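You operate a simulated robot arm through the tools that you are given. There is no shell and no other tool. Be economical: measure what you need, move in short steps, check, and stop when the job is done.

The job below is to be done with a simulated robot arm. You get a single attempt, and the scene is never put back.

Task
Put things in order on the top of the window table. At the end: the ink dropper stands on top of the beige sanding block; the yellow wax bar (marked "RUNNER WAX") is on the gold brass dish; the green clip from the top of the window table stands on top of the brown packet; the purple slipcase from the top of the window table stands where the yellow wax bar stood; the grey dusting block stands where the purple slipcase stood; whatever was shut is shut again. Leave all else as you found it, and nothing knocked over.

Only the result counts: the job must be done as asked and must still hold three seconds after the hand-in. Knocking over, shifting, dropping, spilling or breaking anything else fails it.

Robot
A 6-joint arm with a two-finger parallel gripper, fixed in place. Base frame: the origin is at the foot of the arm, x ahead of it, y to its left, z up; the work surface is at about z = 0.68. Readings come in m, degrees, newtons and seconds.
With the tool pointing down near the work surface it reaches from about 0.24 to 0.66 m from the base axis. Its first joint turns from -66.0 to 66.0 degrees. Payload 2.9 kg.
The tool frame sits at the grasp point between the pads (the TCP): z along the fingers, y along the line on which they close. The tips reach 0.03 m beyond it. Largest opening 0.11 m; finger width 0.02, thickness 0.01; the body of the gripper, 0.048 by 0.112 m, starts 0.055 m behind the TCP.
Orientation is that of the tool frame in the base frame, as a unit quaternion [w, x, y, z]. With the fingers straight down and closing along the base's y, the tool's x points along the base's -x, its y along +y and its z along -z.

Tools
- The arm moves only by the tool servo_tool. Its argument "plan" is a list that holds one entry, the list of rows, each a list of 7 numbers: the gripper command, from -1 (fully open) to 1 (shut), values between in proportion, then the shift along the tool's x, y, z in m, then the turn, a rotation vector about the tool's x, y, z in degrees. In form: [[[claw, x, y, z, ax, ay, az], ...]]. A call has 1 to 10 rows; each row is the pose to reach, as a shift and turn from the pose commanded when the call began, along the tool's axes at that moment. A row lasts 0.2 s, in which the tool goes at most 0.05 m and 8.6 degrees; a call with a longer step from one row to the next is refused whole, and so is a gripper value outside its range. A pose out of reach is approached as far as the arm can. The call stops where the force on the tool passes 40 N (or 10 N more than at its start, if that is more) or the arm is blocked; 0.2 s more then pass. Each finger travels about 0.108 m/s and halts on what it meets, pressing with about 35 N; the grip force reading is that of the motor and also rises with nothing between the fingers. The clock runs only during rows and for 0.2 s after the last one: add rows that repeat a pose to give the fingers time. The reply holds the time, the measured pose of the TCP, the force on the tool along the base axes, the opening and the grip force, in the units named above and with some noise.
- Cameras (640 x 400 px; columns grow to the right, rows downward): "scene" is fixed at [0.0429, 0.4264, 1.3718]; the picture's right is [-0.85, -0.53, 0.00], its down [-0.34, 0.53, -0.78] and it looks along [0.41, -0.66, -0.63] (base axes); focal length 352 px, centre (320, 200). "wrist" rides on the gripper at [-0.036, 0, -0.057] in the tool frame; the picture's right is [0.00, -1.00, 0.00], its down [0.97, 0.00, -0.24] and it looks along [0.24, 0.00, 0.97] (tool axes); focal length 218 px, centre (320, 200).
- get_image(camera): a new picture of that camera. No time passes.
- point_at(camera, pixels): there is no depth. For up to 12 entries [column, row, z] of the newest picture of that camera ("zoom" is the newest enlarged one), the place [x, y] in the base frame at which the ray of that pixel passes the height z, good to about 0.002 m, but the place of the scene camera against the robot may be out by one fixed shift of up to 0.025 m in any direction. No time passes.
- zoom(camera, box): a new picture of the part [left, top, right, bottom] of that camera's present view, enlarged. No time passes.
- hand_in(): hands the job in; it is judged then, once.

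Work in short steps. Measure before you move; look again where a grasp or a placing could have gone wrong, and mend it. You have 80 turns and 46 pictures in all, those below and enlarged ones among them. Open the gripper and draw the arm clear of the work before you hand the job in, unless the task says otherwise; then end with one line.

The tools are called as name(argument=value, ...) on one line, values as JSON. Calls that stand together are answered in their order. servo_tool: Moves the arm, as the interface text tells. Its arguments: {"type":"object","properties":{"plan":{"type":"array","items":{"type":"array","items":{"type":"array","items":{"type":"number"}}}}},"required":["plan"]} The other tools are called the same way: get_image (camera) takes a picture; point_at (camera, pixels) gives the place at which the rays of pixels pass given heights; zoom (camera, box) takes an enlarged picture of a part of a camera's view; hand_in () hands the job in.

At the start:

```text
time_s: 0.0
ee_pos: [0.3744, -0.2814, 0.9914]
tcp_rot: [0.0, 0.0, 1.0, 0.0]
force: [0.5, 0.1, 0.0]
opening: 0.1097
gripper_force: 0.1
```

scene: 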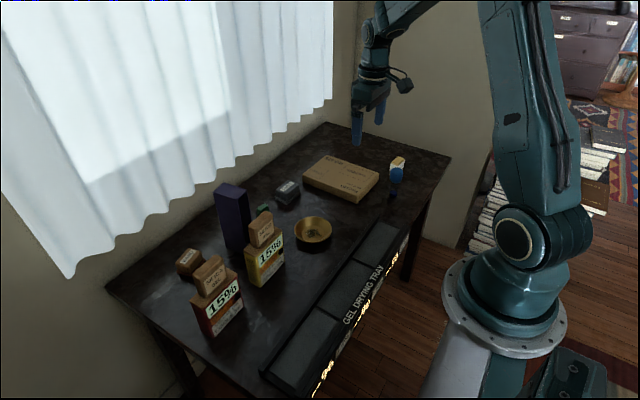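
wrist: 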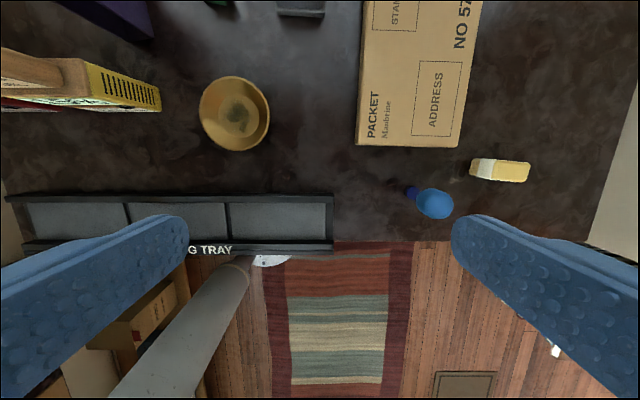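

The scene shows the table with the objects clustered around (180-410, 150-340). I'll zoom on the cluster and on the right-hand area to identify everything.

zoom(camera="scene", box=[160, 170, 340, 340])

zoom(camera="scene", box=[260, 130, 460, 260])

```text
2.35 times, centred on (250, 255) of scene
```

zoom: 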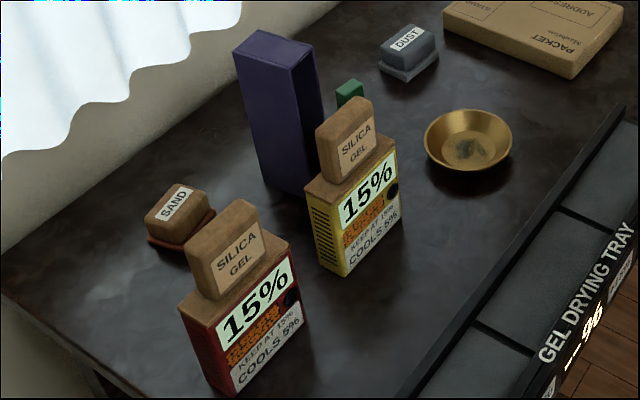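

```text
3.08 times, centred on (360, 195) of scene
```

zoom: 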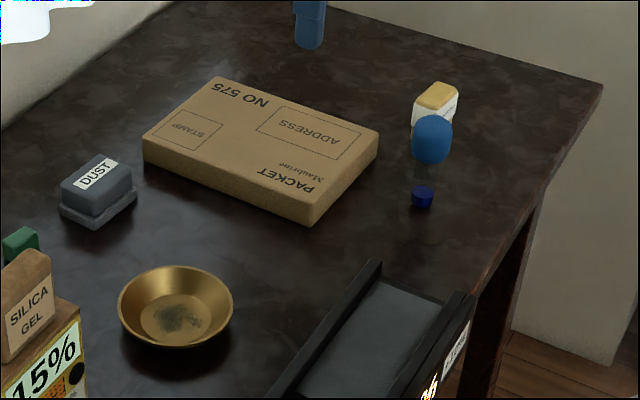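

Most objects are identified: SAND block (187,262), dish (312,232), slipcase (232,215), green clip (263,210), DUST block (287,193), packet (340,180), wax and dropper (397,170). I'll get their coordinates from both cameras.

point_at(camera="wrist", pixels=[[410, 190, 0.68], [435, 204, 0.72], [471, 168, 0.7], [529, 173, 0.7], [234, 112, 0.69], [370, 1, 0.71], [358, 145, 0.71], [457, 147, 0.71], [300, 10, 0.7], [334, 200, 0.69], [334, 250, 0.69], [640, 80, 0.68]])

point_at(camera="scene", pixels=[[392, 192, 0.68], [397, 160, 0.72], [187, 275, 0.68], [312, 238, 0.68], [235, 245, 0.68], [263, 208, 0.7], [287, 200, 0.68], [215, 330, 0.68], [262, 282, 0.68], [107, 290, 0.68], [325, 124, 0.68], [450, 158, 0.68]])

```text
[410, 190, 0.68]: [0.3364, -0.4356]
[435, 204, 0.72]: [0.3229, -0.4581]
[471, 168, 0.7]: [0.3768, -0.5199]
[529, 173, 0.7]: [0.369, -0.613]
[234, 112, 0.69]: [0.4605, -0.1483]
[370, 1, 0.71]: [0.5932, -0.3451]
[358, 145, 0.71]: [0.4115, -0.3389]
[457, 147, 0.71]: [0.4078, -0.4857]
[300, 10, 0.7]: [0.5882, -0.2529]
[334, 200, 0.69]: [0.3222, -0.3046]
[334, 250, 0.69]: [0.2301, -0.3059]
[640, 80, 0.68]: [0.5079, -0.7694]
```

```text
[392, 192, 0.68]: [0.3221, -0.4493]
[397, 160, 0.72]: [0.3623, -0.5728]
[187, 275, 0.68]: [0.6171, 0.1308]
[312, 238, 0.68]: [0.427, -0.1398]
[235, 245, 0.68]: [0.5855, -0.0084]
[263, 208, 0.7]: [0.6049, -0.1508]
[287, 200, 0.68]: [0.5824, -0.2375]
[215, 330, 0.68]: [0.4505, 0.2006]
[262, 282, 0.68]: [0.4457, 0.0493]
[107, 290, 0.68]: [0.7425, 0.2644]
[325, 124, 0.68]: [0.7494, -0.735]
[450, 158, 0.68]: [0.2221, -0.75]
```

The wrist view is the accurate one. I'll move the hand above the dropper/wax area to view them from above.

servo_tool(plan=[[[-1, 0.01, -0.045, 0.01, 0, 0, 0], [-1, 0.02, -0.09, 0.02, 0, 0, 0], [-1, 0.03, -0.135, 0.03, 0, 0, 0], [-1, 0.04, -0.18, 0.04, 0, 0, 0]]])

get_image(camera="wrist")

```text
time_s: 1.0
ee_pos: [0.3316, -0.4631, 0.9498]
tcp_rot: [0.0, 0.0, 1.0, 0.0]
force: [0.2, -0.1, 0.0]
opening: 0.11
gripper_force: 0.1
```

```text
41 pictures are left
```

wrist: 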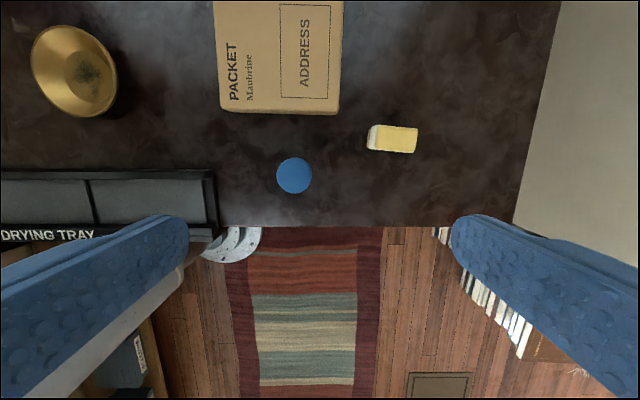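

The dropper bulb triangulates to about (0.336,-0.435) at z≈0.77. I'll look closely at both items to determine their shapes.

zoom(camera="scene", box=[365, 145, 429, 210])

zoom(camera="wrist", box=[250, 100, 440, 220])

```text
6.15 times, centred on (397, 178) of scene
```

zoom: 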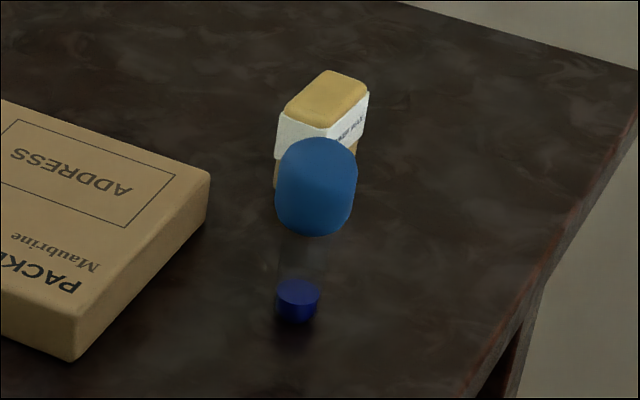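

```text
3.33 times, centred on (345, 160) of wrist
```

zoom: 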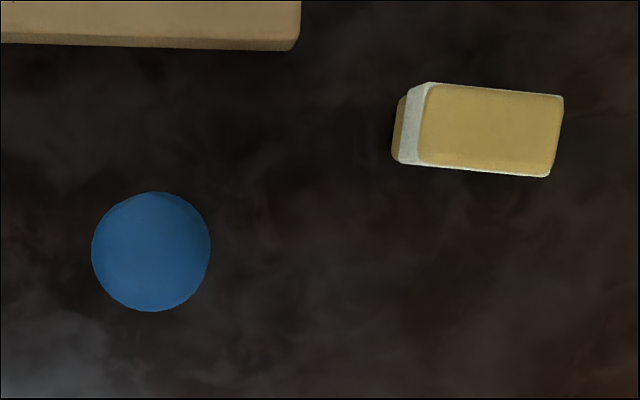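

The dropper is a glass tube (⌀≈0.021, z≈0.68-0.745) with ink inside and a rubber bulb above (⌀≈0.04), so I must hold it by the tube and not squeeze the bulb. Next I'll survey the left part of the table from higher up.

servo_tool(plan=[[[-1, 0, 0.048, -0.005, 0, 0, 0], [-1, 0, 0.096, -0.01, 0, 0, 0], [-1, 0, 0.144, -0.02, 0, 0, 0], [-1, -0.01, 0.192, -0.03, 0, 0, 0], [-1, -0.02, 0.24, -0.035, 0, 0, 0], [-1, -0.03, 0.288, -0.04, 0, 0, 0], [-1, -0.04, 0.336, -0.04, 0, 0, 0], [-1, -0.05, 0.38, -0.04, 0, 0, 0], [-1, -0.06, 0.42, -0.04, 0, 0, 0], [-1, -0.07, 0.46, -0.04, 0, 0, 0]]])

get_image(camera="wrist")

```text
time_s: 3.2
ee_pos: [0.4064, -0.0029, 0.9923]
tcp_rot: [0.0, 0.001, 1.0, 0.0]
force: [0.0, 0.1, 0.3]
opening: 0.1098
gripper_force: 0.1
```

```text
38 pictures are left
```

wrist: 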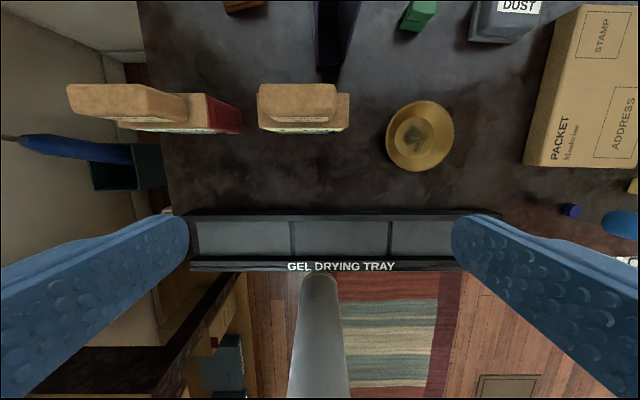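

The back row is cut off at the top, so I'll advance 0.12 m in x for a better view.

servo_tool(plan=[[[-1, -0.04, 0.0, 0, 0, 0, 0], [-1, -0.08, 0, 0, 0, 0, 0], [-1, -0.12, 0, 0, 0, 0, 0]]])

get_image(camera="wrist")

```text
time_s: 4.0
ee_pos: [0.5234, -0.0004, 0.9865]
tcp_rot: [0.0, 0.0, 1.0, 0.0]
force: [0.9, 0.2, -0.4]
opening: 0.11
gripper_force: 0.1
```

```text
37 pictures are left
```

wrist: 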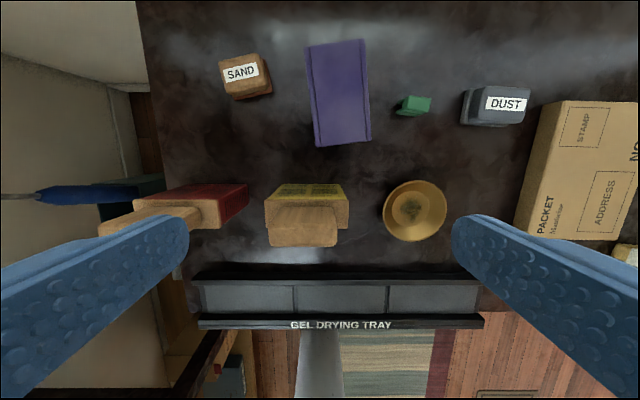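

This view shows all targets. I'll zoom on the back row for exact edges.

zoom(camera="wrist", box=[200, 30, 390, 150])

zoom(camera="wrist", box=[370, 70, 560, 190])

```text
3.33 times, centred on (295, 90) of wrist
```

zoom: 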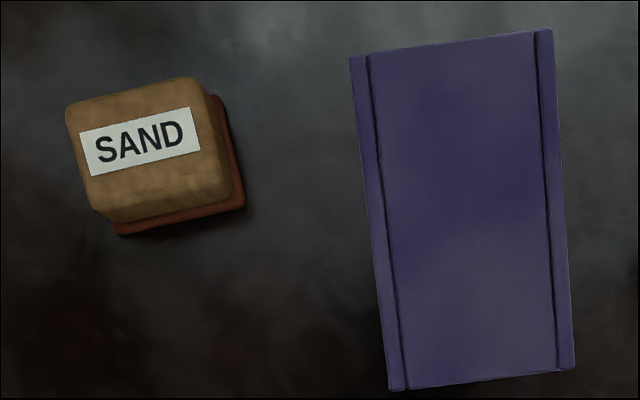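

```text
3.33 times, centred on (465, 130) of wrist
```

zoom: 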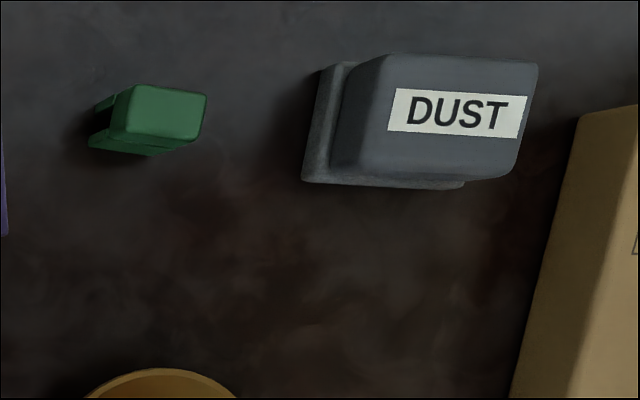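

Triangulating the views gives: clip ≈(0.615,-0.13), slipcase ≈(0.60,-0.02) with its top near z 0.85, wax ≈(0.376,-0.556) and 0.05 tall, and sand ≈(0.655,0.105). I'll start with the clip and lower the hand for a closer look at it, keeping clear of the slipcase.

servo_tool(plan=[[[-1, -0.01, -0.045, 0.0, 0, 0, 0], [-1, -0.02, -0.09, 0.0, 0, 0, 0], [-1, -0.02, -0.135, 0.01, 0, 0, 0], [-1, -0.02, -0.165, 0.05, 0, 0, 0], [-1, -0.02, -0.165, 0.09, 0, 0, 0], [-1, -0.02, -0.165, 0.11, 0, 0, 0]]])

get_image(camera="wrist")

```text
time_s: 5.4
ee_pos: [0.545, -0.1684, 0.8823]
tcp_rot: [0.0, -0.001, 1.0, 0.0]
force: [-0.3, -0.5, -0.2]
opening: 0.1101
gripper_force: 0.0
```

```text
34 pictures are left
```

wrist: 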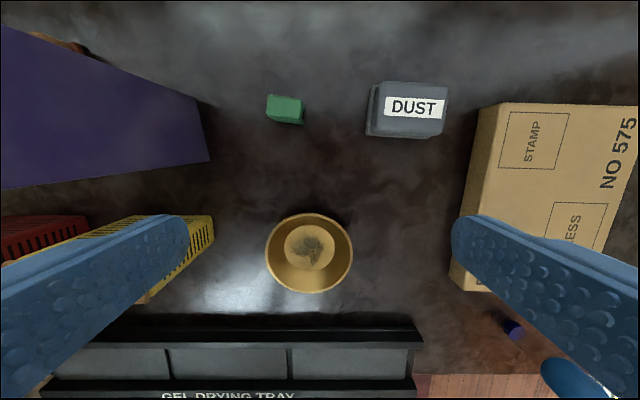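

Now the clip (285,109), DUST block (407,110), dish (309,253) and the slipcase's foot edge (203,100)-(209,160) are visible. I'll zoom on the clip and measure.

zoom(camera="wrist", box=[250, 80, 330, 140])

point_at(camera="wrist", pixels=[[200, 100, 0.68], [210, 161, 0.68], [275, 95, 0.7], [305, 100, 0.7], [302, 124, 0.68], [268, 118, 0.68], [366, 134, 0.69], [441, 138, 0.69], [374, 84, 0.69], [310, 253, 0.69], [497, 103, 0.71], [449, 289, 0.68]])

```text
6.67 times, centred on (290, 110) of wrist
```

zoom: 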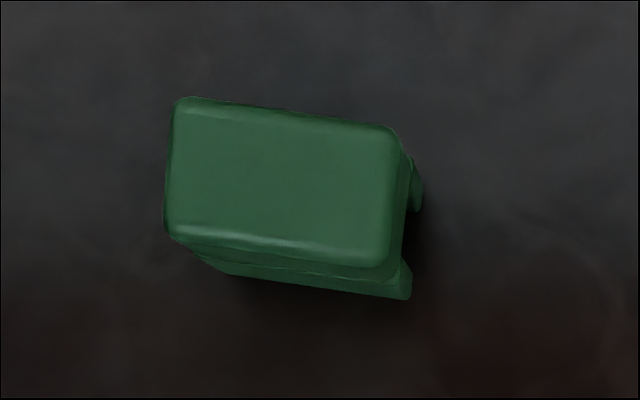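

```text
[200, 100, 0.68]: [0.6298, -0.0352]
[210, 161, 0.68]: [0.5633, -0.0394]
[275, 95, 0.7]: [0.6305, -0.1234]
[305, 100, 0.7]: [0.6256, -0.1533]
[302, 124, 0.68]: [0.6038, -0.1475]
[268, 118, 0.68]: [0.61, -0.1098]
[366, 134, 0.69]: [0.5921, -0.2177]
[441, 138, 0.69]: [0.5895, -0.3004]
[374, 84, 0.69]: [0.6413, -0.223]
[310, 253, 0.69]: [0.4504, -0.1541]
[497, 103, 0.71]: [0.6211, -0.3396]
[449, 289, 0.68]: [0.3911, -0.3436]
```

The clip is about 0.033×0.02×0.04 m at (0.615,-0.134), yawed about 7.5°. I'll move above it, narrow the opening to about 0.066 and descend to just above it to check the alignment.

servo_tool(plan=[[[-0.2, -0.035, 0.016, 0.02, 0, 0, 4], [-0.2, -0.071, 0.032, 0.05, 0, 0, 7.5], [-0.2, -0.071, 0.032, 0.09, 0, 0, 7.5], [-0.2, -0.071, 0.032, 0.11, 0, 0, 7.5]]])

get_image(camera="wrist")

```text
time_s: 6.4
ee_pos: [0.6159, -0.1338, 0.7705]
tcp_rot: [0.0, 0.066, 0.998, 0.0]
force: [0.8, 0.3, -0.6]
opening: 0.0657
gripper_force: 0.0
```

```text
32 pictures are left
```

wrist: 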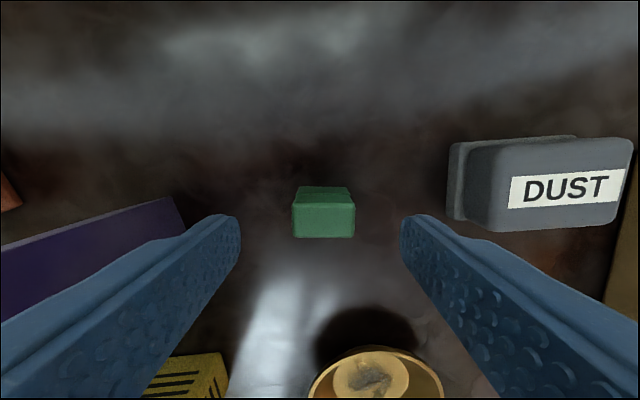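

The clip is centred (columns 293-355, row ~212) exactly below the pads. I descend 0.055 m, close, hold and lift.

servo_tool(plan=[[[-0.2, 0, 0, 0.03, 0, 0, 0], [-0.2, 0, 0, 0.056, 0, 0, 0], [0.6, 0, 0, 0.056, 0, 0, 0], [0.6, 0, 0, 0.056, 0, 0, 0], [0.6, 0, 0, 0.056, 0, 0, 0]]])

```text
time_s: 7.6
ee_pos: [0.6135, -0.1374, 0.7143]
tcp_rot: [0.0, 0.065, 0.998, -0.001]
force: [0.1, 0.2, 0.4]
opening: 0.0309
gripper_force: 34.9
```

The clip is held (opening 0.031). I lift it 0.1 m and carry it over the packet to about (0.47,-0.40).

servo_tool(plan=[[[0.6, 0, 0, -0.05, 0, 0, 0], [0.6, 0, 0, -0.1, 0, 0, 0], [0.6, 0.0155, -0.0403, -0.1, 0, 0, 0], [0.6, 0.031, -0.0806, -0.1, 0, 0, 0], [0.6, 0.0465, -0.121, -0.1, 0, 0, 0], [0.6, 0.062, -0.161, -0.1, 0, 0, 0], [0.6, 0.0775, -0.2015, -0.1, 0, 0, 0], [0.6, 0.093, -0.242, -0.1, 0, 0, 0], [0.6, 0.1084, -0.282, -0.1, 0, 0, 0]]])

get_image(camera="wrist")

```text
time_s: 9.6
ee_pos: [0.4699, -0.4013, 0.8142]
tcp_rot: [0.0, 0.065, 0.998, 0.001]
force: [-1.0, -0.3, 0.9]
opening: 0.0312
gripper_force: 35.2
```

```text
31 pictures are left
```

wrist: 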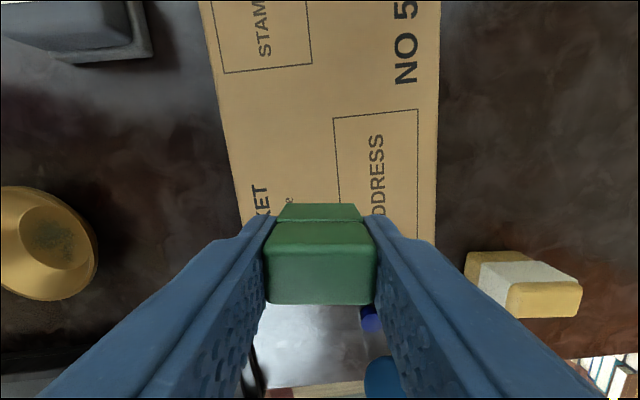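

The clip hangs over the packet (packet columns 235-437, clip at 320). I lower it slowly and watch the force.

servo_tool(plan=[[[0.6, 0, 0, 0.04, 0, 0, 0], [0.6, 0, 0, 0.058, 0, 0, 0], [0.6, 0, 0, 0.06, 0, 0, 0]]])

zoom(camera="scene", box=[300, 120, 400, 220])

```text
time_s: 10.4
ee_pos: [0.4715, -0.3985, 0.7548]
tcp_rot: [0.0, 0.066, 0.998, 0.0]
force: [-2.5, 0.2, 2.9]
opening: 0.0308
gripper_force: 34.6
```

```text
4.00 times, centred on (350, 170) of scene
```

zoom: 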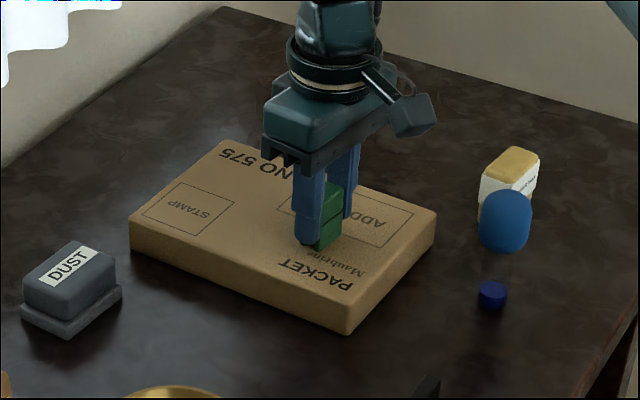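

The clip is just above the packet. I step down in 1-2 mm increments to feel contact.

servo_tool(plan=[[[0.6, 0, 0, 0.002, 0, 0, 0], [0.6, 0, 0, 0.002, 0, 0, 0]]])

servo_tool(plan=[[[0.6, 0, 0, 0.002, 0, 0, 0], [0.6, 0, 0, 0.002, 0, 0, 0]]])

servo_tool(plan=[[[0.6, 0, 0, 0.002, 0, 0, 0], [0.6, 0, 0, 0.002, 0, 0, 0]]])

```text
time_s: 11.0
ee_pos: [0.4695, -0.4, 0.7537]
tcp_rot: [0.0, 0.065, 0.998, -0.001]
force: [-8.4, 4.9, 24.0]
opening: 0.031
gripper_force: 34.9
```

```text
time_s: 11.6
ee_pos: [0.4729, -0.4009, 0.7532]
tcp_rot: [0.003, 0.065, 0.998, -0.002]
force: [-5.7, 2.4, 29.0]
opening: 0.0309
gripper_force: 35.0
```

```text
time_s: 12.2
ee_pos: [0.4736, -0.4017, 0.7523]
tcp_rot: [0.004, 0.065, 0.998, -0.002]
force: [2.1, 6.1, 29.0]
opening: 0.0309
gripper_force: 34.5
```

Contact occurred at TCP z≈0.754 (packet top ≈0.72). I back up 5 mm to relieve the push, then release and retreat upward.

servo_tool(plan=[[[0.6, 0, 0, -0.005, 0, 0, 0], [0.4, 0, 0, -0.005, 0, 0, 0], [0.2, 0, 0, -0.005, 0, 0, 0], [0.2, 0, 0, -0.005, 0, 0, 0], [0.2, 0, 0, -0.03, 0, 0, 0], [0.0, 0, 0, -0.07, 0, 0, 0], [0.0, 0, 0, -0.11, 0, 0, 0]]])

get_image(camera="wrist")

```text
time_s: 13.8
ee_pos: [0.4692, -0.398, 0.861]
tcp_rot: [0.0, 0.066, 0.998, 0.0]
force: [0.0, -0.3, 0.3]
opening: 0.055
gripper_force: 0.1
```

```text
29 pictures are left
```

wrist: 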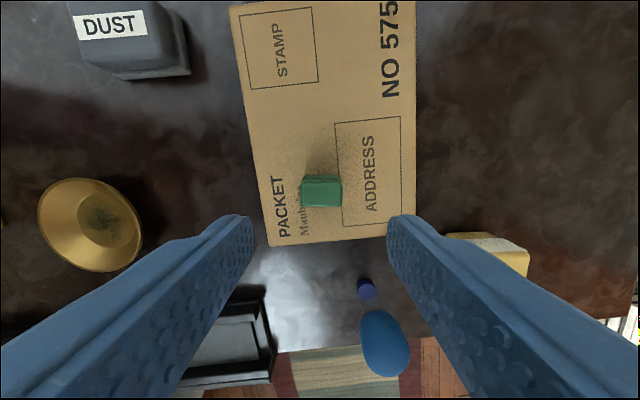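

The clip stands upright on the packet. Next is the wax: I move toward it with the gripper open, tilting 15° outward to gain reach, and look.

servo_tool(plan=[[[-0.5, 0.02, -0.034, 0, 0, -3, -0.5], [-1, 0.04, -0.068, 0, 0, -6, -1], [-1, 0.06, -0.102, 0, 0, -9, -1.5], [-1, 0.08, -0.136, 0, 0, -12, -2], [-1, 0.0985, -0.17, 0, 0, -15, -2.5]]])

get_image(camera="wrist")

```text
time_s: 15.0
ee_pos: [0.35, -0.556, 0.857]
tcp_rot: [0.131, 0.043, 0.99, -0.009]
force: [0.7, -1.0, -0.1]
opening: 0.1099
gripper_force: 0.2
```

```text
28 pictures are left
```

wrist: 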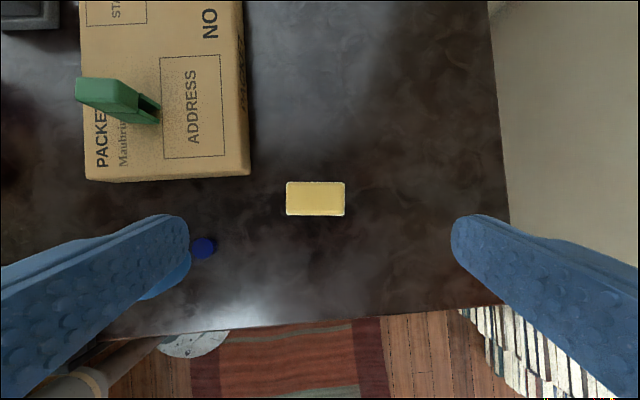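

The wax top is centred at (315,199) and level with the image axes, so its centre is (0.3755,-0.5545) and the yaw is already aligned. I narrow the fingers and descend to grip its upper part.

servo_tool(plan=[[[-0.4, 0.0035, 0.0034, 0.034, 0, 0, 0], [-0.4, 0.007, 0.0034, 0.068, 0, 0, 0], [-0.4, 0.0105, 0.0034, 0.103, 0, 0, 0], [-0.4, 0.0138, 0.0034, 0.1366, 0, 0, 0], [-0.4, 0.0138, 0.0034, 0.1366, 0, 0, 0], [0.3, 0.0138, 0.0034, 0.1366, 0, 0, 0], [0.3, 0.0138, 0.0034, 0.1366, 0, 0, 0], [0.3, 0.0138, 0.0034, 0.1366, 0, 0, 0]]])

```text
time_s: 16.8
ee_pos: [0.3717, -0.555, 0.7278]
tcp_rot: [0.13, 0.042, 0.991, -0.008]
force: [1.1, -0.3, -0.6]
opening: 0.0495
gripper_force: 35.3
```

The wax is held (opening 0.0495). I lift 0.13 m and carry it toward the dish at about (0.459,-0.152).

servo_tool(plan=[[[0.3, -0.0112, 0, -0.042, 0, 0, 0], [0.3, -0.0225, 0, -0.084, 0, 0, 0], [0.3, -0.0337, 0, -0.1256, 0, 0, 0], [0.3, -0.0389, 0.0453, -0.1242, 0, 0, 0], [0.3, -0.044, 0.0907, -0.1228, 0, 0, 0], [0.3, -0.0492, 0.136, -0.1214, 0, 0, 0], [0.3, -0.0544, 0.1813, -0.12, 0, 0, 0], [0.3, -0.0596, 0.2267, -0.1187, 0, 0, 0], [0.3, -0.0648, 0.272, -0.1173, 0, 0, 0], [0.3, -0.07, 0.3173, -0.1159, 0, 0, 0]]])

servo_tool(plan=[[[0.3, -0.0052, 0.0453, 0.0014, 0, 0, 0], [0.3, -0.0103, 0.0907, 0.0028, 0, 0, 0], [0.3, -0.0103, 0.0907, 0.0028, 0, 0, 0]]])

get_image(camera="wrist")

```text
time_s: 19.0
ee_pos: [0.4404, -0.245, 0.8531]
tcp_rot: [0.132, 0.043, 0.99, -0.009]
force: [-0.5, 0.0, -0.8]
opening: 0.0494
gripper_force: 34.5
```

```text
time_s: 19.8
ee_pos: [0.4563, -0.1537, 0.8505]
tcp_rot: [0.131, 0.043, 0.99, -0.008]
force: [-0.3, 0.0, -0.9]
opening: 0.0495
gripper_force: 35.6
```

```text
27 pictures are left
```

wrist: 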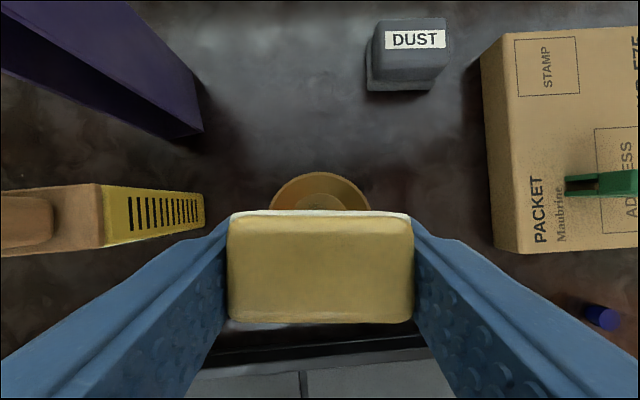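

The dish rim (columns 270-370, top row 172) is centred under the wax within a few millimetres. I lower it to just above the dish floor.

servo_tool(plan=[[[0.3, 0.0097, 0, 0.0362, 0, 0, 0], [0.3, 0.0194, 0, 0.0725, 0, 0, 0], [0.3, 0.0285, 0, 0.1063, 0, 0, 0], [0.3, 0.0285, 0, 0.1063, 0, 0, 0]]])

servo_tool(plan=[[[0.3, 0.0008, 0, 0.0029, 0, 0, 0], [0.3, 0.0008, 0, 0.0029, 0, 0, 0]]])

servo_tool(plan=[[[0.3, 0.0005, 0, 0.0019, 0, 0, 0], [0.3, 0.0005, 0, 0.0019, 0, 0, 0]]])

```text
time_s: 20.8
ee_pos: [0.4563, -0.1532, 0.7436]
tcp_rot: [0.131, 0.043, 0.99, -0.008]
force: [0.1, 0.3, -1.1]
opening: 0.0495
gripper_force: 35.5
```

```text
time_s: 21.4
ee_pos: [0.4583, -0.1538, 0.7386]
tcp_rot: [0.13, 0.042, 0.991, -0.008]
force: [0.4, -0.3, 0.0]
opening: 0.0495
gripper_force: 35.1
```

```text
time_s: 22.0
ee_pos: [0.4576, -0.1535, 0.7363]
tcp_rot: [0.13, 0.043, 0.99, -0.008]
force: [1.7, -0.5, -1.2]
opening: 0.0497
gripper_force: 35.6
```

No contact yet, so I continue down in small steps.

servo_tool(plan=[[[0.3, 0.0005, 0, 0.0019, 0, 0, 0], [0.3, 0.0005, 0, 0.0019, 0, 0, 0]]])

servo_tool(plan=[[[0.3, 0.0005, 0, 0.0019, 0, 0, 0], [0.3, 0.0005, 0, 0.0019, 0, 0, 0]]])

servo_tool(plan=[[[0.3, 0.0003, 0, 0.001, 0, 0, 0], [0.3, 0.0003, 0, 0.001, 0, 0, 0]]])

```text
time_s: 22.6
ee_pos: [0.4569, -0.1529, 0.7351]
tcp_rot: [0.131, 0.043, 0.99, -0.008]
force: [-1.2, 0.2, -0.2]
opening: 0.0493
gripper_force: 34.6
```

```text
time_s: 23.2
ee_pos: [0.4577, -0.1538, 0.7339]
tcp_rot: [0.131, 0.043, 0.99, -0.008]
force: [-5.9, 2.7, 17.7]
opening: 0.0492
gripper_force: 35.5
```

```text
time_s: 23.8
ee_pos: [0.4585, -0.1513, 0.7321]
tcp_rot: [0.133, 0.043, 0.99, -0.009]
force: [-6.9, 5.4, 32.2]
opening: 0.0497
gripper_force: 35.1
```

The wax rests on the dish at about z 0.734. I ease off 2 mm, open slightly and withdraw along the finger axis.

servo_tool(plan=[[[0.3, -0.0005, 0, -0.0019, 0, 0, 0], [0.05, -0.0005, 0, -0.0019, 0, 0, 0], [-0.1, -0.0005, 0, -0.0019, 0, 0, 0], [-0.1, -0.0005, 0, -0.0019, 0, 0, 0], [-0.1, 0, 0, -0.03, 0, 0, 0], [-0.4, 0, 0, -0.07, 0, 0, 0], [-0.8, 0, 0, -0.115, 0, 0, 0], [-1, 0, 0, -0.16, 0, 0, 0]]])

get_image(camera="wrist")

```text
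time_s: 25.6
ee_pos: [0.4156, -0.15, 0.8857]
tcp_rot: [0.129, 0.044, 0.991, -0.008]
force: [0.0, 0.1, 0.3]
opening: 0.1098
gripper_force: 0.2
```

```text
26 pictures are left
```

wrist: 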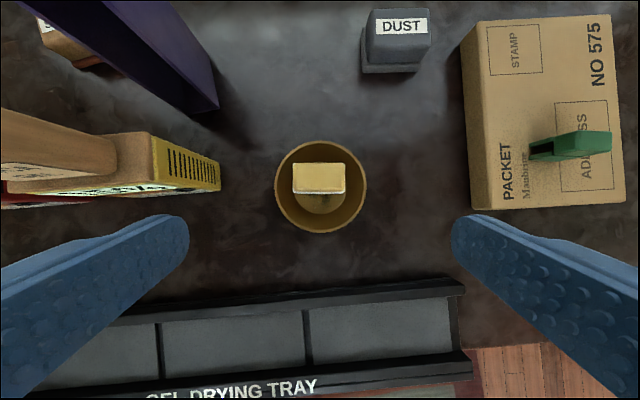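

The wax sits in the dish (top at (319,178)). Next is the slipcase: I rise 0.1 m and look at it from straight above.

servo_tool(plan=[[[-1, -0.013, 0, -0.0483, 0, 0, 0], [-1, -0.0259, 0, -0.0966, 0, 0, 0], [-1, -0.055, 0.029, -0.089, 0, 0, 0], [-1, -0.083, 0.057, -0.0815, 0, 0, 0], [-1, -0.112, 0.086, -0.074, 0, 0, 0], [-1, -0.14, 0.114, -0.066, 0, 0, 0], [-1, -0.169, 0.143, -0.0583, 0, 0, 0], [-1, -0.169, 0.143, -0.0583, 0, 0, 0]]])

get_image(camera="wrist")

zoom(camera="scene", box=[170, 130, 410, 300])

```text
time_s: 27.4
ee_pos: [0.5747, -0.0157, 0.9825]
tcp_rot: [0.131, 0.042, 0.99, -0.007]
force: [0.2, -0.1, 0.2]
opening: 0.1101
gripper_force: 0.0
```

```text
25 pictures are left
```

wrist: 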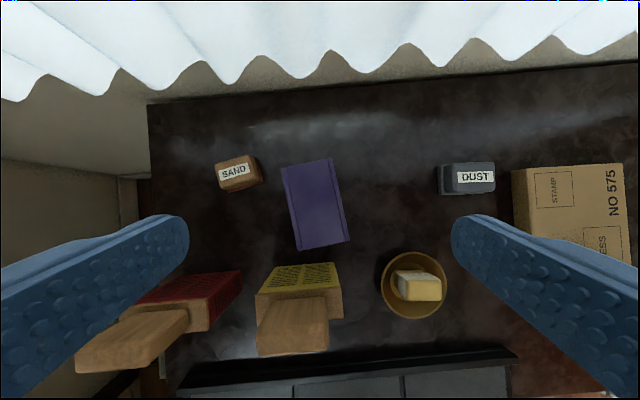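

```text
2.35 times, centred on (290, 215) of scene
```

zoom: 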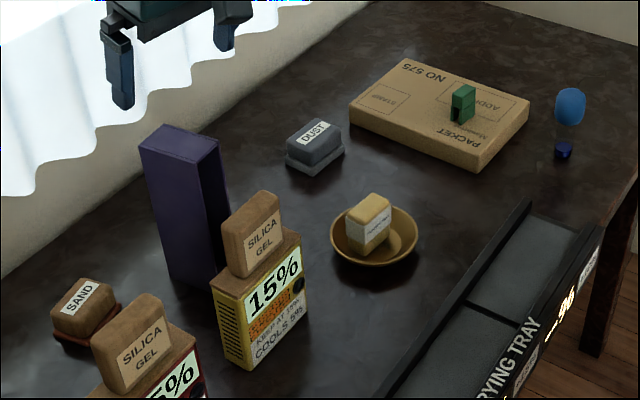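

The scene shows the wax in the dish. The slipcase top is centred at (316,204), i.e. (0.595,-0.0135) with top z≈0.846 and a footprint of about 0.078×0.05; it is rotated ~11° from the current yaw. I turn the hand to match and come to just above it.

servo_tool(plan=[[[-1, 0.0014, 0.0012, 0.028, -1.0, 0, -3.6], [-1, 0.0028, 0.0024, 0.056, -1.95, 0, -7.2], [-1, 0.0042, 0.0036, 0.0853, -2.85, 0, -10.6], [-0.4, 0.0042, 0.0036, 0.0853, -2.85, 0, -10.6]]])

get_image(camera="wrist")

```text
time_s: 28.4
ee_pos: [0.5932, -0.0174, 0.8982]
tcp_rot: [0.131, -0.052, 0.99, 0.005]
force: [0.0, -1.0, 0.7]
opening: 0.0771
gripper_force: 0.0
```

```text
23 pictures are left
```

wrist: 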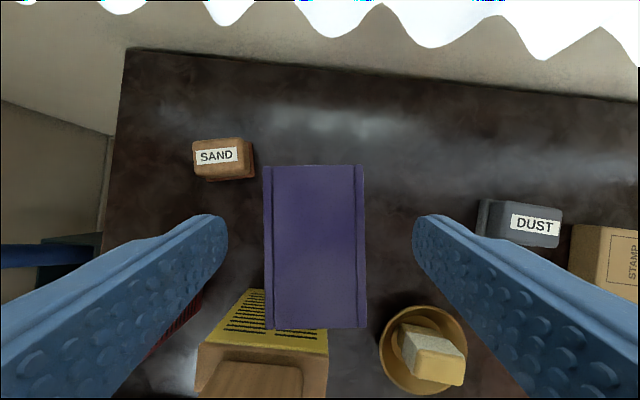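

The slipcase is aligned (columns 263-366), and comparing the two views gives its top at z≈0.865 and a width of ≈0.046. I descend to TCP z≈0.838 so the gripper body stays clear, then grip.

servo_tool(plan=[[[-0.4, 0.0079, 0.0024, 0.0295, 0, 0, 0], [-0.4, 0.0158, 0.0024, 0.0589, 0, 0, 0], [-0.4, 0.0158, 0.0024, 0.0589, 0, 0, 0], [0.3, 0.0158, 0.0024, 0.0589, 0, 0, 0], [0.3, 0.0158, 0.0024, 0.0589, 0, 0, 0], [0.3, 0.0158, 0.0024, 0.0589, 0, 0, 0]]])

```text
time_s: 29.8
ee_pos: [0.591, -0.015, 0.8371]
tcp_rot: [0.129, -0.052, 0.99, 0.004]
force: [-0.5, 0.3, 0.2]
opening: 0.0425
gripper_force: 35.0
```

The slipcase is gripped (0.0425). I lift it 0.13 m and carry it toward the wax's old place at (0.3755,-0.5545).

servo_tool(plan=[[[0.3, -0.0112, 0, -0.042, 0, 0, 0], [0.3, -0.0225, 0, -0.084, 0, 0, 0], [0.3, -0.0337, 0, -0.1256, 0, 0, 0], [0.3, -0.0134, -0.0396, -0.1311, 0, 0, 0], [0.3, 0.007, -0.0791, -0.1365, 0, 0, 0], [0.3, 0.0273, -0.1187, -0.142, 0, 0, 0], [0.3, 0.0477, -0.1582, -0.1474, 0, 0, 0], [0.3, 0.068, -0.1978, -0.1529, 0, 0, 0], [0.3, 0.0883, -0.2373, -0.1583, 0, 0, 0]]])

servo_tool(plan=[[[0.3, 0.0203, -0.0396, -0.0055, 0, 0, 0], [0.3, 0.0407, -0.0791, -0.0109, 0, 0, 0], [0.3, 0.061, -0.1187, -0.0164, 0, 0, 0], [0.3, 0.0814, -0.1582, -0.0218, 0, 0, 0], [0.3, 0.1017, -0.1978, -0.0273, 0, 0, 0], [0.3, 0.122, -0.2373, -0.0327, 0, 0, 0], [0.3, 0.1424, -0.2769, -0.0382, 0, 0, 0], [0.3, 0.1424, -0.2769, -0.0382, 0, 0, 0]]])

get_image(camera="scene")

```text
time_s: 31.8
ee_pos: [0.493, -0.2618, 0.9706]
tcp_rot: [0.13, -0.052, 0.99, 0.004]
force: [0.0, 0.2, -0.5]
opening: 0.0425
gripper_force: 34.9
```

```text
time_s: 33.6
ee_pos: [0.3742, -0.5509, 0.9735]
tcp_rot: [0.13, -0.052, 0.99, 0.004]
force: [0.3, 0.3, -0.8]
opening: 0.0427
gripper_force: 35.2
```

```text
22 pictures are left
```

scene: 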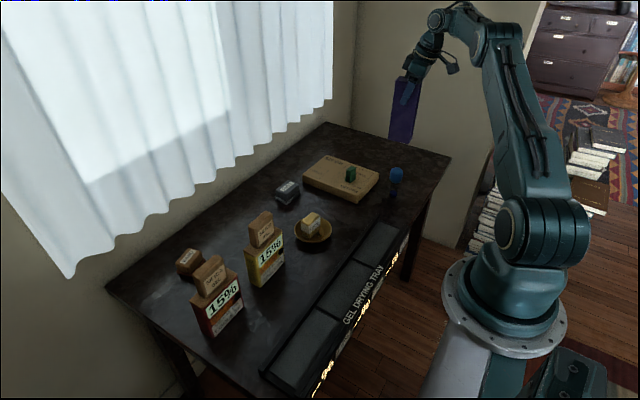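

The slipcase hangs upright above the spot and clear of the dropper. I correct y by -3 mm and lower it by 0.125 m.

servo_tool(plan=[[[0.3, 0.0097, -0.003, 0.0362, 0, 0, 0], [0.3, 0.0194, -0.003, 0.0725, 0, 0, 0], [0.3, 0.0272, -0.003, 0.1014, 0, 0, 0], [0.3, 0.0324, -0.003, 0.1208, 0, 0, 0], [0.3, 0.0324, -0.003, 0.1208, 0, 0, 0]]])

servo_tool(plan=[[[0.3, 0.001, 0, 0.0039, 0, 0, 0], [0.3, 0.001, 0, 0.0039, 0, 0, 0]]])

servo_tool(plan=[[[0.3, 0.0004, 0, 0.0015, 0, 0, 0], [0.3, 0.0004, 0, 0.0015, 0, 0, 0]]])

```text
time_s: 34.8
ee_pos: [0.3734, -0.5552, 0.848]
tcp_rot: [0.13, -0.052, 0.99, 0.003]
force: [-0.1, -0.5, -0.1]
opening: 0.0427
gripper_force: 35.2
```

```text
time_s: 35.4
ee_pos: [0.3753, -0.5555, 0.8437]
tcp_rot: [0.13, -0.052, 0.99, 0.005]
force: [-0.2, 0.1, -0.4]
opening: 0.0428
gripper_force: 35.3
```

```text
time_s: 36.0
ee_pos: [0.3747, -0.5575, 0.8423]
tcp_rot: [0.129, -0.052, 0.99, 0.004]
force: [0.3, -0.3, -0.2]
opening: 0.0427
gripper_force: 34.6
```

No contact yet; I keep lowering in 2 mm steps.

servo_tool(plan=[[[0.3, 0.0005, 0, 0.0019, 0, 0, 0], [0.3, 0.0005, 0, 0.0019, 0, 0, 0]]])

servo_tool(plan=[[[0.3, 0.0005, 0, 0.0019, 0, 0, 0], [0.3, 0.0005, 0, 0.0019, 0, 0, 0]]])

servo_tool(plan=[[[0.3, 0.0003, 0, 0.001, 0, 0, 0], [0.3, 0.0003, 0, 0.001, 0, 0, 0]]])

```text
time_s: 36.6
ee_pos: [0.3754, -0.5567, 0.8412]
tcp_rot: [0.13, -0.052, 0.99, 0.004]
force: [0.2, 0.3, -0.4]
opening: 0.0426
gripper_force: 35.2
```

```text
time_s: 37.2
ee_pos: [0.3765, -0.557, 0.8385]
tcp_rot: [0.131, -0.052, 0.99, 0.004]
force: [0.2, -0.4, -1.0]
opening: 0.0426
gripper_force: 34.9
```

```text
time_s: 37.8
ee_pos: [0.3771, -0.5566, 0.8384]
tcp_rot: [0.13, -0.052, 0.99, 0.004]
force: [0.6, -0.6, -1.2]
opening: 0.0426
gripper_force: 35.1
```

Expected contact is within a millimetre or two, so I continue.

servo_tool(plan=[[[0.3, 0.0003, 0, 0.001, 0, 0, 0], [0.3, 0.0003, 0, 0.001, 0, 0, 0]]])

servo_tool(plan=[[[0.3, 0.0003, 0, 0.001, 0, 0, 0], [0.3, 0.0003, 0, 0.001, 0, 0, 0]]])

servo_tool(plan=[[[0.3, 0.0003, 0, 0.001, 0, 0, 0], [0.3, 0.0003, 0, 0.001, 0, 0, 0]]])

```text
time_s: 38.4
ee_pos: [0.3752, -0.5563, 0.8378]
tcp_rot: [0.13, -0.051, 0.99, 0.004]
force: [0.4, 0.4, -0.5]
opening: 0.0426
gripper_force: 35.2
```

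```text
time_s: 39.0
ee_pos: [0.375, -0.557, 0.8369]
tcp_rot: [0.131, -0.052, 0.99, 0.003]
force: [-1.3, 2.4, 4.0]
opening: 0.0429
gripper_force: 34.9
```

```text
time_s: 39.6
ee_pos: [0.3761, -0.5577, 0.8368]
tcp_rot: [0.13, -0.053, 0.99, 0.004]
force: [-1.2, 4.4, 14.7]
opening: 0.0426
gripper_force: 35.0
```

Contact: the slipcase stands. I relieve the push by 1 mm, open gently and withdraw along the tool axis.

servo_tool(plan=[[[0.3, -0.0003, 0, -0.001, 0, 0, 0], [0.15, -0.0003, 0, -0.001, 0, 0, 0], [0.0, -0.0003, 0, -0.001, 0, 0, 0], [-0.3, -0.0003, 0, -0.001, 0, 0, 0], [-0.3, -0.0003, 0, -0.001, 0, 0, 0], [-0.3, 0, 0, -0.03, 0, 0, 0], [-0.3, 0, 0, -0.06, 0, 0, 0], [-0.5, 0, 0, -0.1, 0, 0, 0]]])

get_image(camera="scene")

```text
time_s: 41.4
ee_pos: [0.361, -0.5528, 0.9298]
tcp_rot: [0.129, -0.051, 0.99, 0.004]
force: [0.3, -0.4, -0.3]
opening: 0.0822
gripper_force: 0.1
out of reach, approached as far as the arm can: row 8
```

```text
21 pictures are left
```

scene: 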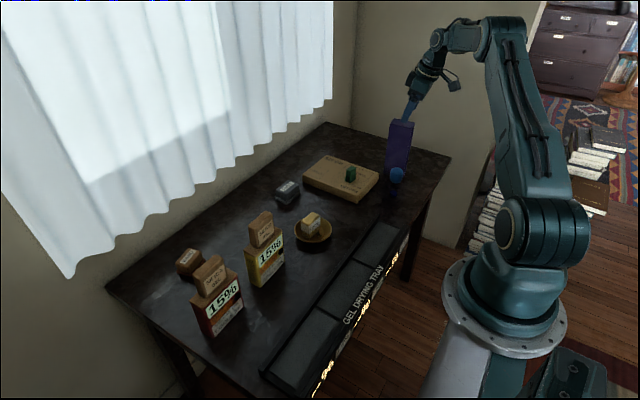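

The slipcase stands where the wax was. Next is the DUST block: I move the hand over it (about (0.615,-0.255)) for a look.

servo_tool(plan=[[[-0.5, -0.0289, 0.0349, 0.0078, 0, 0, 0], [-0.5, -0.0579, 0.0699, 0.0155, 0, 0, 0], [-0.5, -0.0868, 0.1048, 0.0233, 0, 0, 0], [-0.6, -0.1157, 0.1398, 0.031, 0, 0, 0], [-0.8, -0.1446, 0.1747, 0.0388, 0, 0, 0], [-1, -0.1736, 0.2096, 0.0465, 0, 0, 0], [-1, -0.2025, 0.2446, 0.0543, 0, 0, 0], [-1, -0.2314, 0.2795, 0.062, 0, 0, 0], [-1, -0.2314, 0.2795, 0.062, 0, 0, 0]]])

get_image(camera="wrist")

```text
time_s: 43.4
ee_pos: [0.5703, -0.2474, 0.9241]
tcp_rot: [0.129, -0.052, 0.99, 0.004]
force: [-0.5, -0.1, 0.7]
opening: 0.1102
gripper_force: 0.0
```

```text
20 pictures are left
```

wrist: 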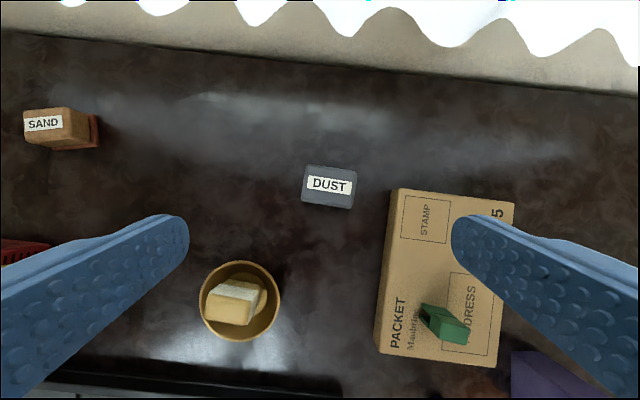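

The DUST top is centred at (330,187), i.e. (0.613,-0.255), with a footprint of about 0.06×0.045 and needing about a -7° yaw change. I'll zoom to judge its height and that of the SAND block.

zoom(camera="scene", box=[265, 165, 315, 215])

zoom(camera="scene", box=[160, 230, 250, 290])

```text
8.00 times, centred on (290, 190) of scene
```

zoom: 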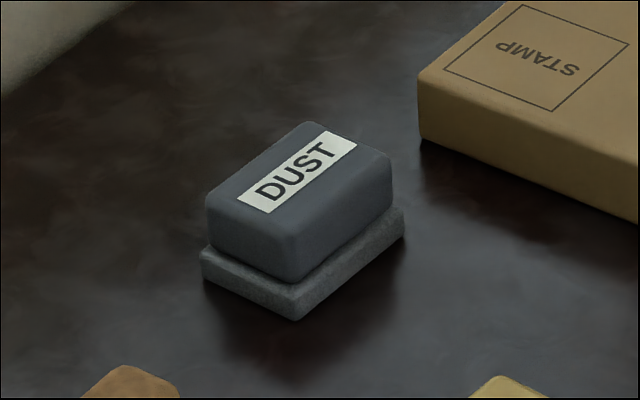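

```text
6.67 times, centred on (205, 260) of scene
```

zoom: 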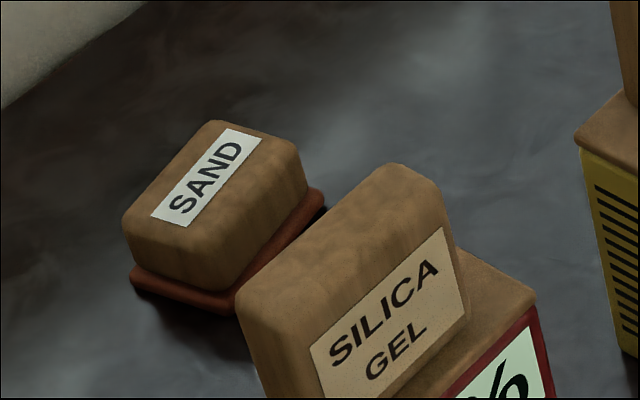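

DUST's top is at z≈0.722 with a slightly wider thin base pad, so I'll hold its upper part. I move to 7 cm above it with the yaw corrected and check.

servo_tool(plan=[[[-1, -0.0014, -0.0039, 0.0432, 0.6, 0, 2.25], [-0.7, -0.0028, -0.0077, 0.0864, 1.2, 0, 4.5], [-0.5, -0.0043, -0.0116, 0.1296, 1.81, 0, 6.76], [-0.5, -0.0043, -0.0116, 0.1296, 1.81, 0, 6.76]]])

get_image(camera="wrist")

```text
time_s: 44.4
ee_pos: [0.6091, -0.2566, 0.8046]
tcp_rot: [0.13, 0.008, 0.991, -0.004]
force: [0.0, 0.1, 0.3]
opening: 0.0827
gripper_force: 0.1
```

```text
17 pictures are left
```

wrist: 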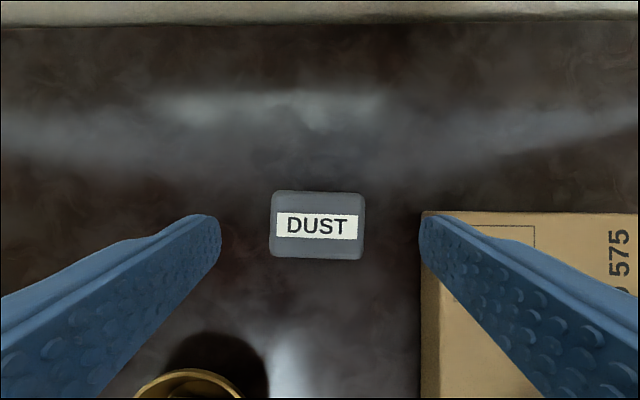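

DUST is centred (317,225) and the packet edge is clear of the right finger. I descend 0.078 m and grip.

servo_tool(plan=[[[-0.5, 0.0101, 0.0015, 0.0377, 0, 0, 0], [-0.5, 0.0202, 0.0015, 0.0753, 0, 0, 0], [-0.5, 0.0202, 0.0015, 0.0753, 0, 0, 0], [0.1, 0.0202, 0.0015, 0.0753, 0, 0, 0], [0.1, 0.0202, 0.0015, 0.0753, 0, 0, 0], [0.1, 0.0202, 0.0015, 0.0753, 0, 0, 0]]])

```text
time_s: 45.8
ee_pos: [0.6075, -0.2557, 0.7286]
tcp_rot: [0.13, 0.008, 0.991, -0.004]
force: [0.9, 0.4, -0.4]
opening: 0.0658
gripper_force: 34.7
```

DUST is gripped (0.066). I lift 6 cm and carry it in +y to the slipcase's old place (0.5945,-0.0145).

servo_tool(plan=[[[0.1, -0.0078, 0, -0.029, 0, 0, 0], [0.1, -0.0155, 0, -0.058, 0, 0, 0], [0.1, -0.0118, 0.0401, -0.059, 0, 0, 0], [0.1, -0.008, 0.0802, -0.06, 0, 0, 0], [0.1, -0.0043, 0.1204, -0.061, 0, 0, 0], [0.1, -0.0006, 0.1605, -0.062, 0, 0, 0], [0.1, 0.0032, 0.2006, -0.063, 0, 0, 0], [0.1, 0.0069, 0.2407, -0.064, 0, 0, 0], [0.1, 0.0069, 0.2407, -0.064, 0, 0, 0]]])

servo_tool(plan=[[[0.1, 0.0078, 0, 0.029, 0, 0, 0], [0.1, 0.0139, 0, 0.0521, 0, 0, 0], [0.1, 0.0139, 0, 0.0521, 0, 0, 0]]])

servo_tool(plan=[[[0.1, 0.0008, 0, 0.0029, 0, 0, 0], [0.1, 0.0008, 0, 0.0029, 0, 0, 0]]])

```text
time_s: 47.8
ee_pos: [0.5895, -0.012, 0.7848]
tcp_rot: [0.13, 0.009, 0.991, -0.004]
force: [1.5, -1.0, 0.3]
opening: 0.0654
gripper_force: 34.9
```

```text
time_s: 48.1
ee_pos: [0.5965, -0.0142, 0.7824]
tcp_rot: [0.139, 0.009, 0.99, -0.004]
force: [0.2, -1.0, 2.9]
opening: 0.0655
gripper_force: 35.1
stopped in row 1: the force on the tool passed its limit (the readings are from after the stop); the commanded pose is now the measured one
```

```text
time_s: 48.7
ee_pos: [0.5969, -0.0133, 0.7811]
tcp_rot: [0.141, 0.009, 0.99, -0.003]
force: [3.9, -5.1, 29.2]
opening: 0.0655
gripper_force: 34.3
```

The descent was blocked at z≈0.78, well above the table. I stop and look for what is touching.

get_image(camera="scene")

get_image(camera="wrist")

```text
16 pictures are left
```

scene: 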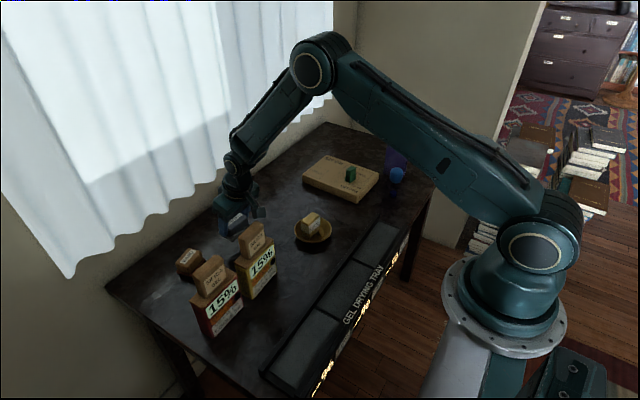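

```text
15 pictures are left
```

wrist: 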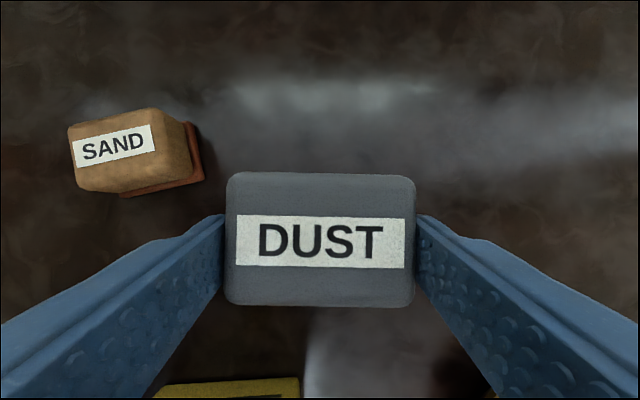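

The yellow pack seems to sit differently ((270,255) before, (262,262) now). I zoom in to see the contact.

zoom(camera="scene", box=[180, 170, 320, 320])

```text
2.67 times, centred on (250, 245) of scene
```

zoom: 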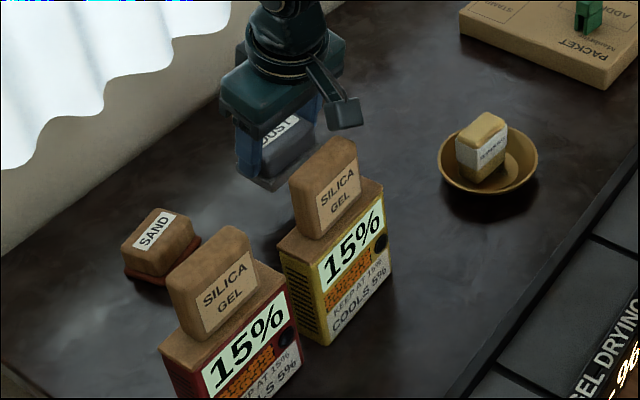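

Compared with the first picture, the yellow pack with its gel cap moved about 3-4 cm in +y: the bracket on the back of the wrist caught the gel cap. I'll raise straight up first, remove the tilt, place DUST with the bracket turned away, and then move the pack back.

servo_tool(plan=[[[0.1, -0.011, 0, -0.0384, 0, 0, 0], [0.1, -0.022, 0, -0.0769, 0, 0, 0], [0.1, -0.033, 0, -0.1153, 0, 0, 0], [0.1, -0.033, 0, -0.1153, 0, 5.3, 0], [0.1, -0.033, 0, -0.1153, 0, 10.7, 0], [0.1, -0.033, 0, -0.1153, 0, 16, 0], [0.1, -0.033, 0, -0.1153, 0, 16, 0]]])

get_image(camera="wrist")

```text
time_s: 50.3
ee_pos: [0.596, -0.0124, 0.8978]
tcp_rot: [-0.001, 0.011, 1.0, -0.003]
force: [-0.6, -0.3, -0.4]
opening: 0.0654
gripper_force: 35.0
```

```text
13 pictures are left
```

wrist: 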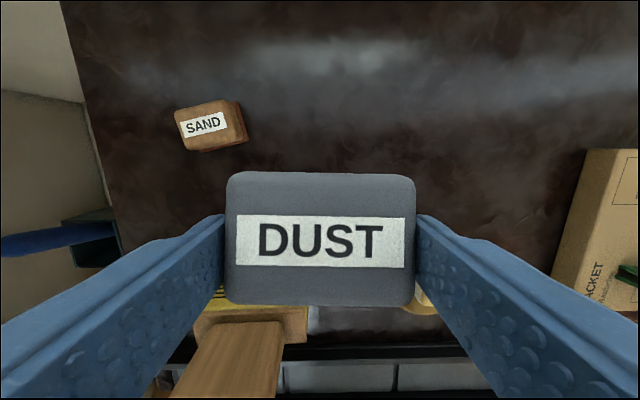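

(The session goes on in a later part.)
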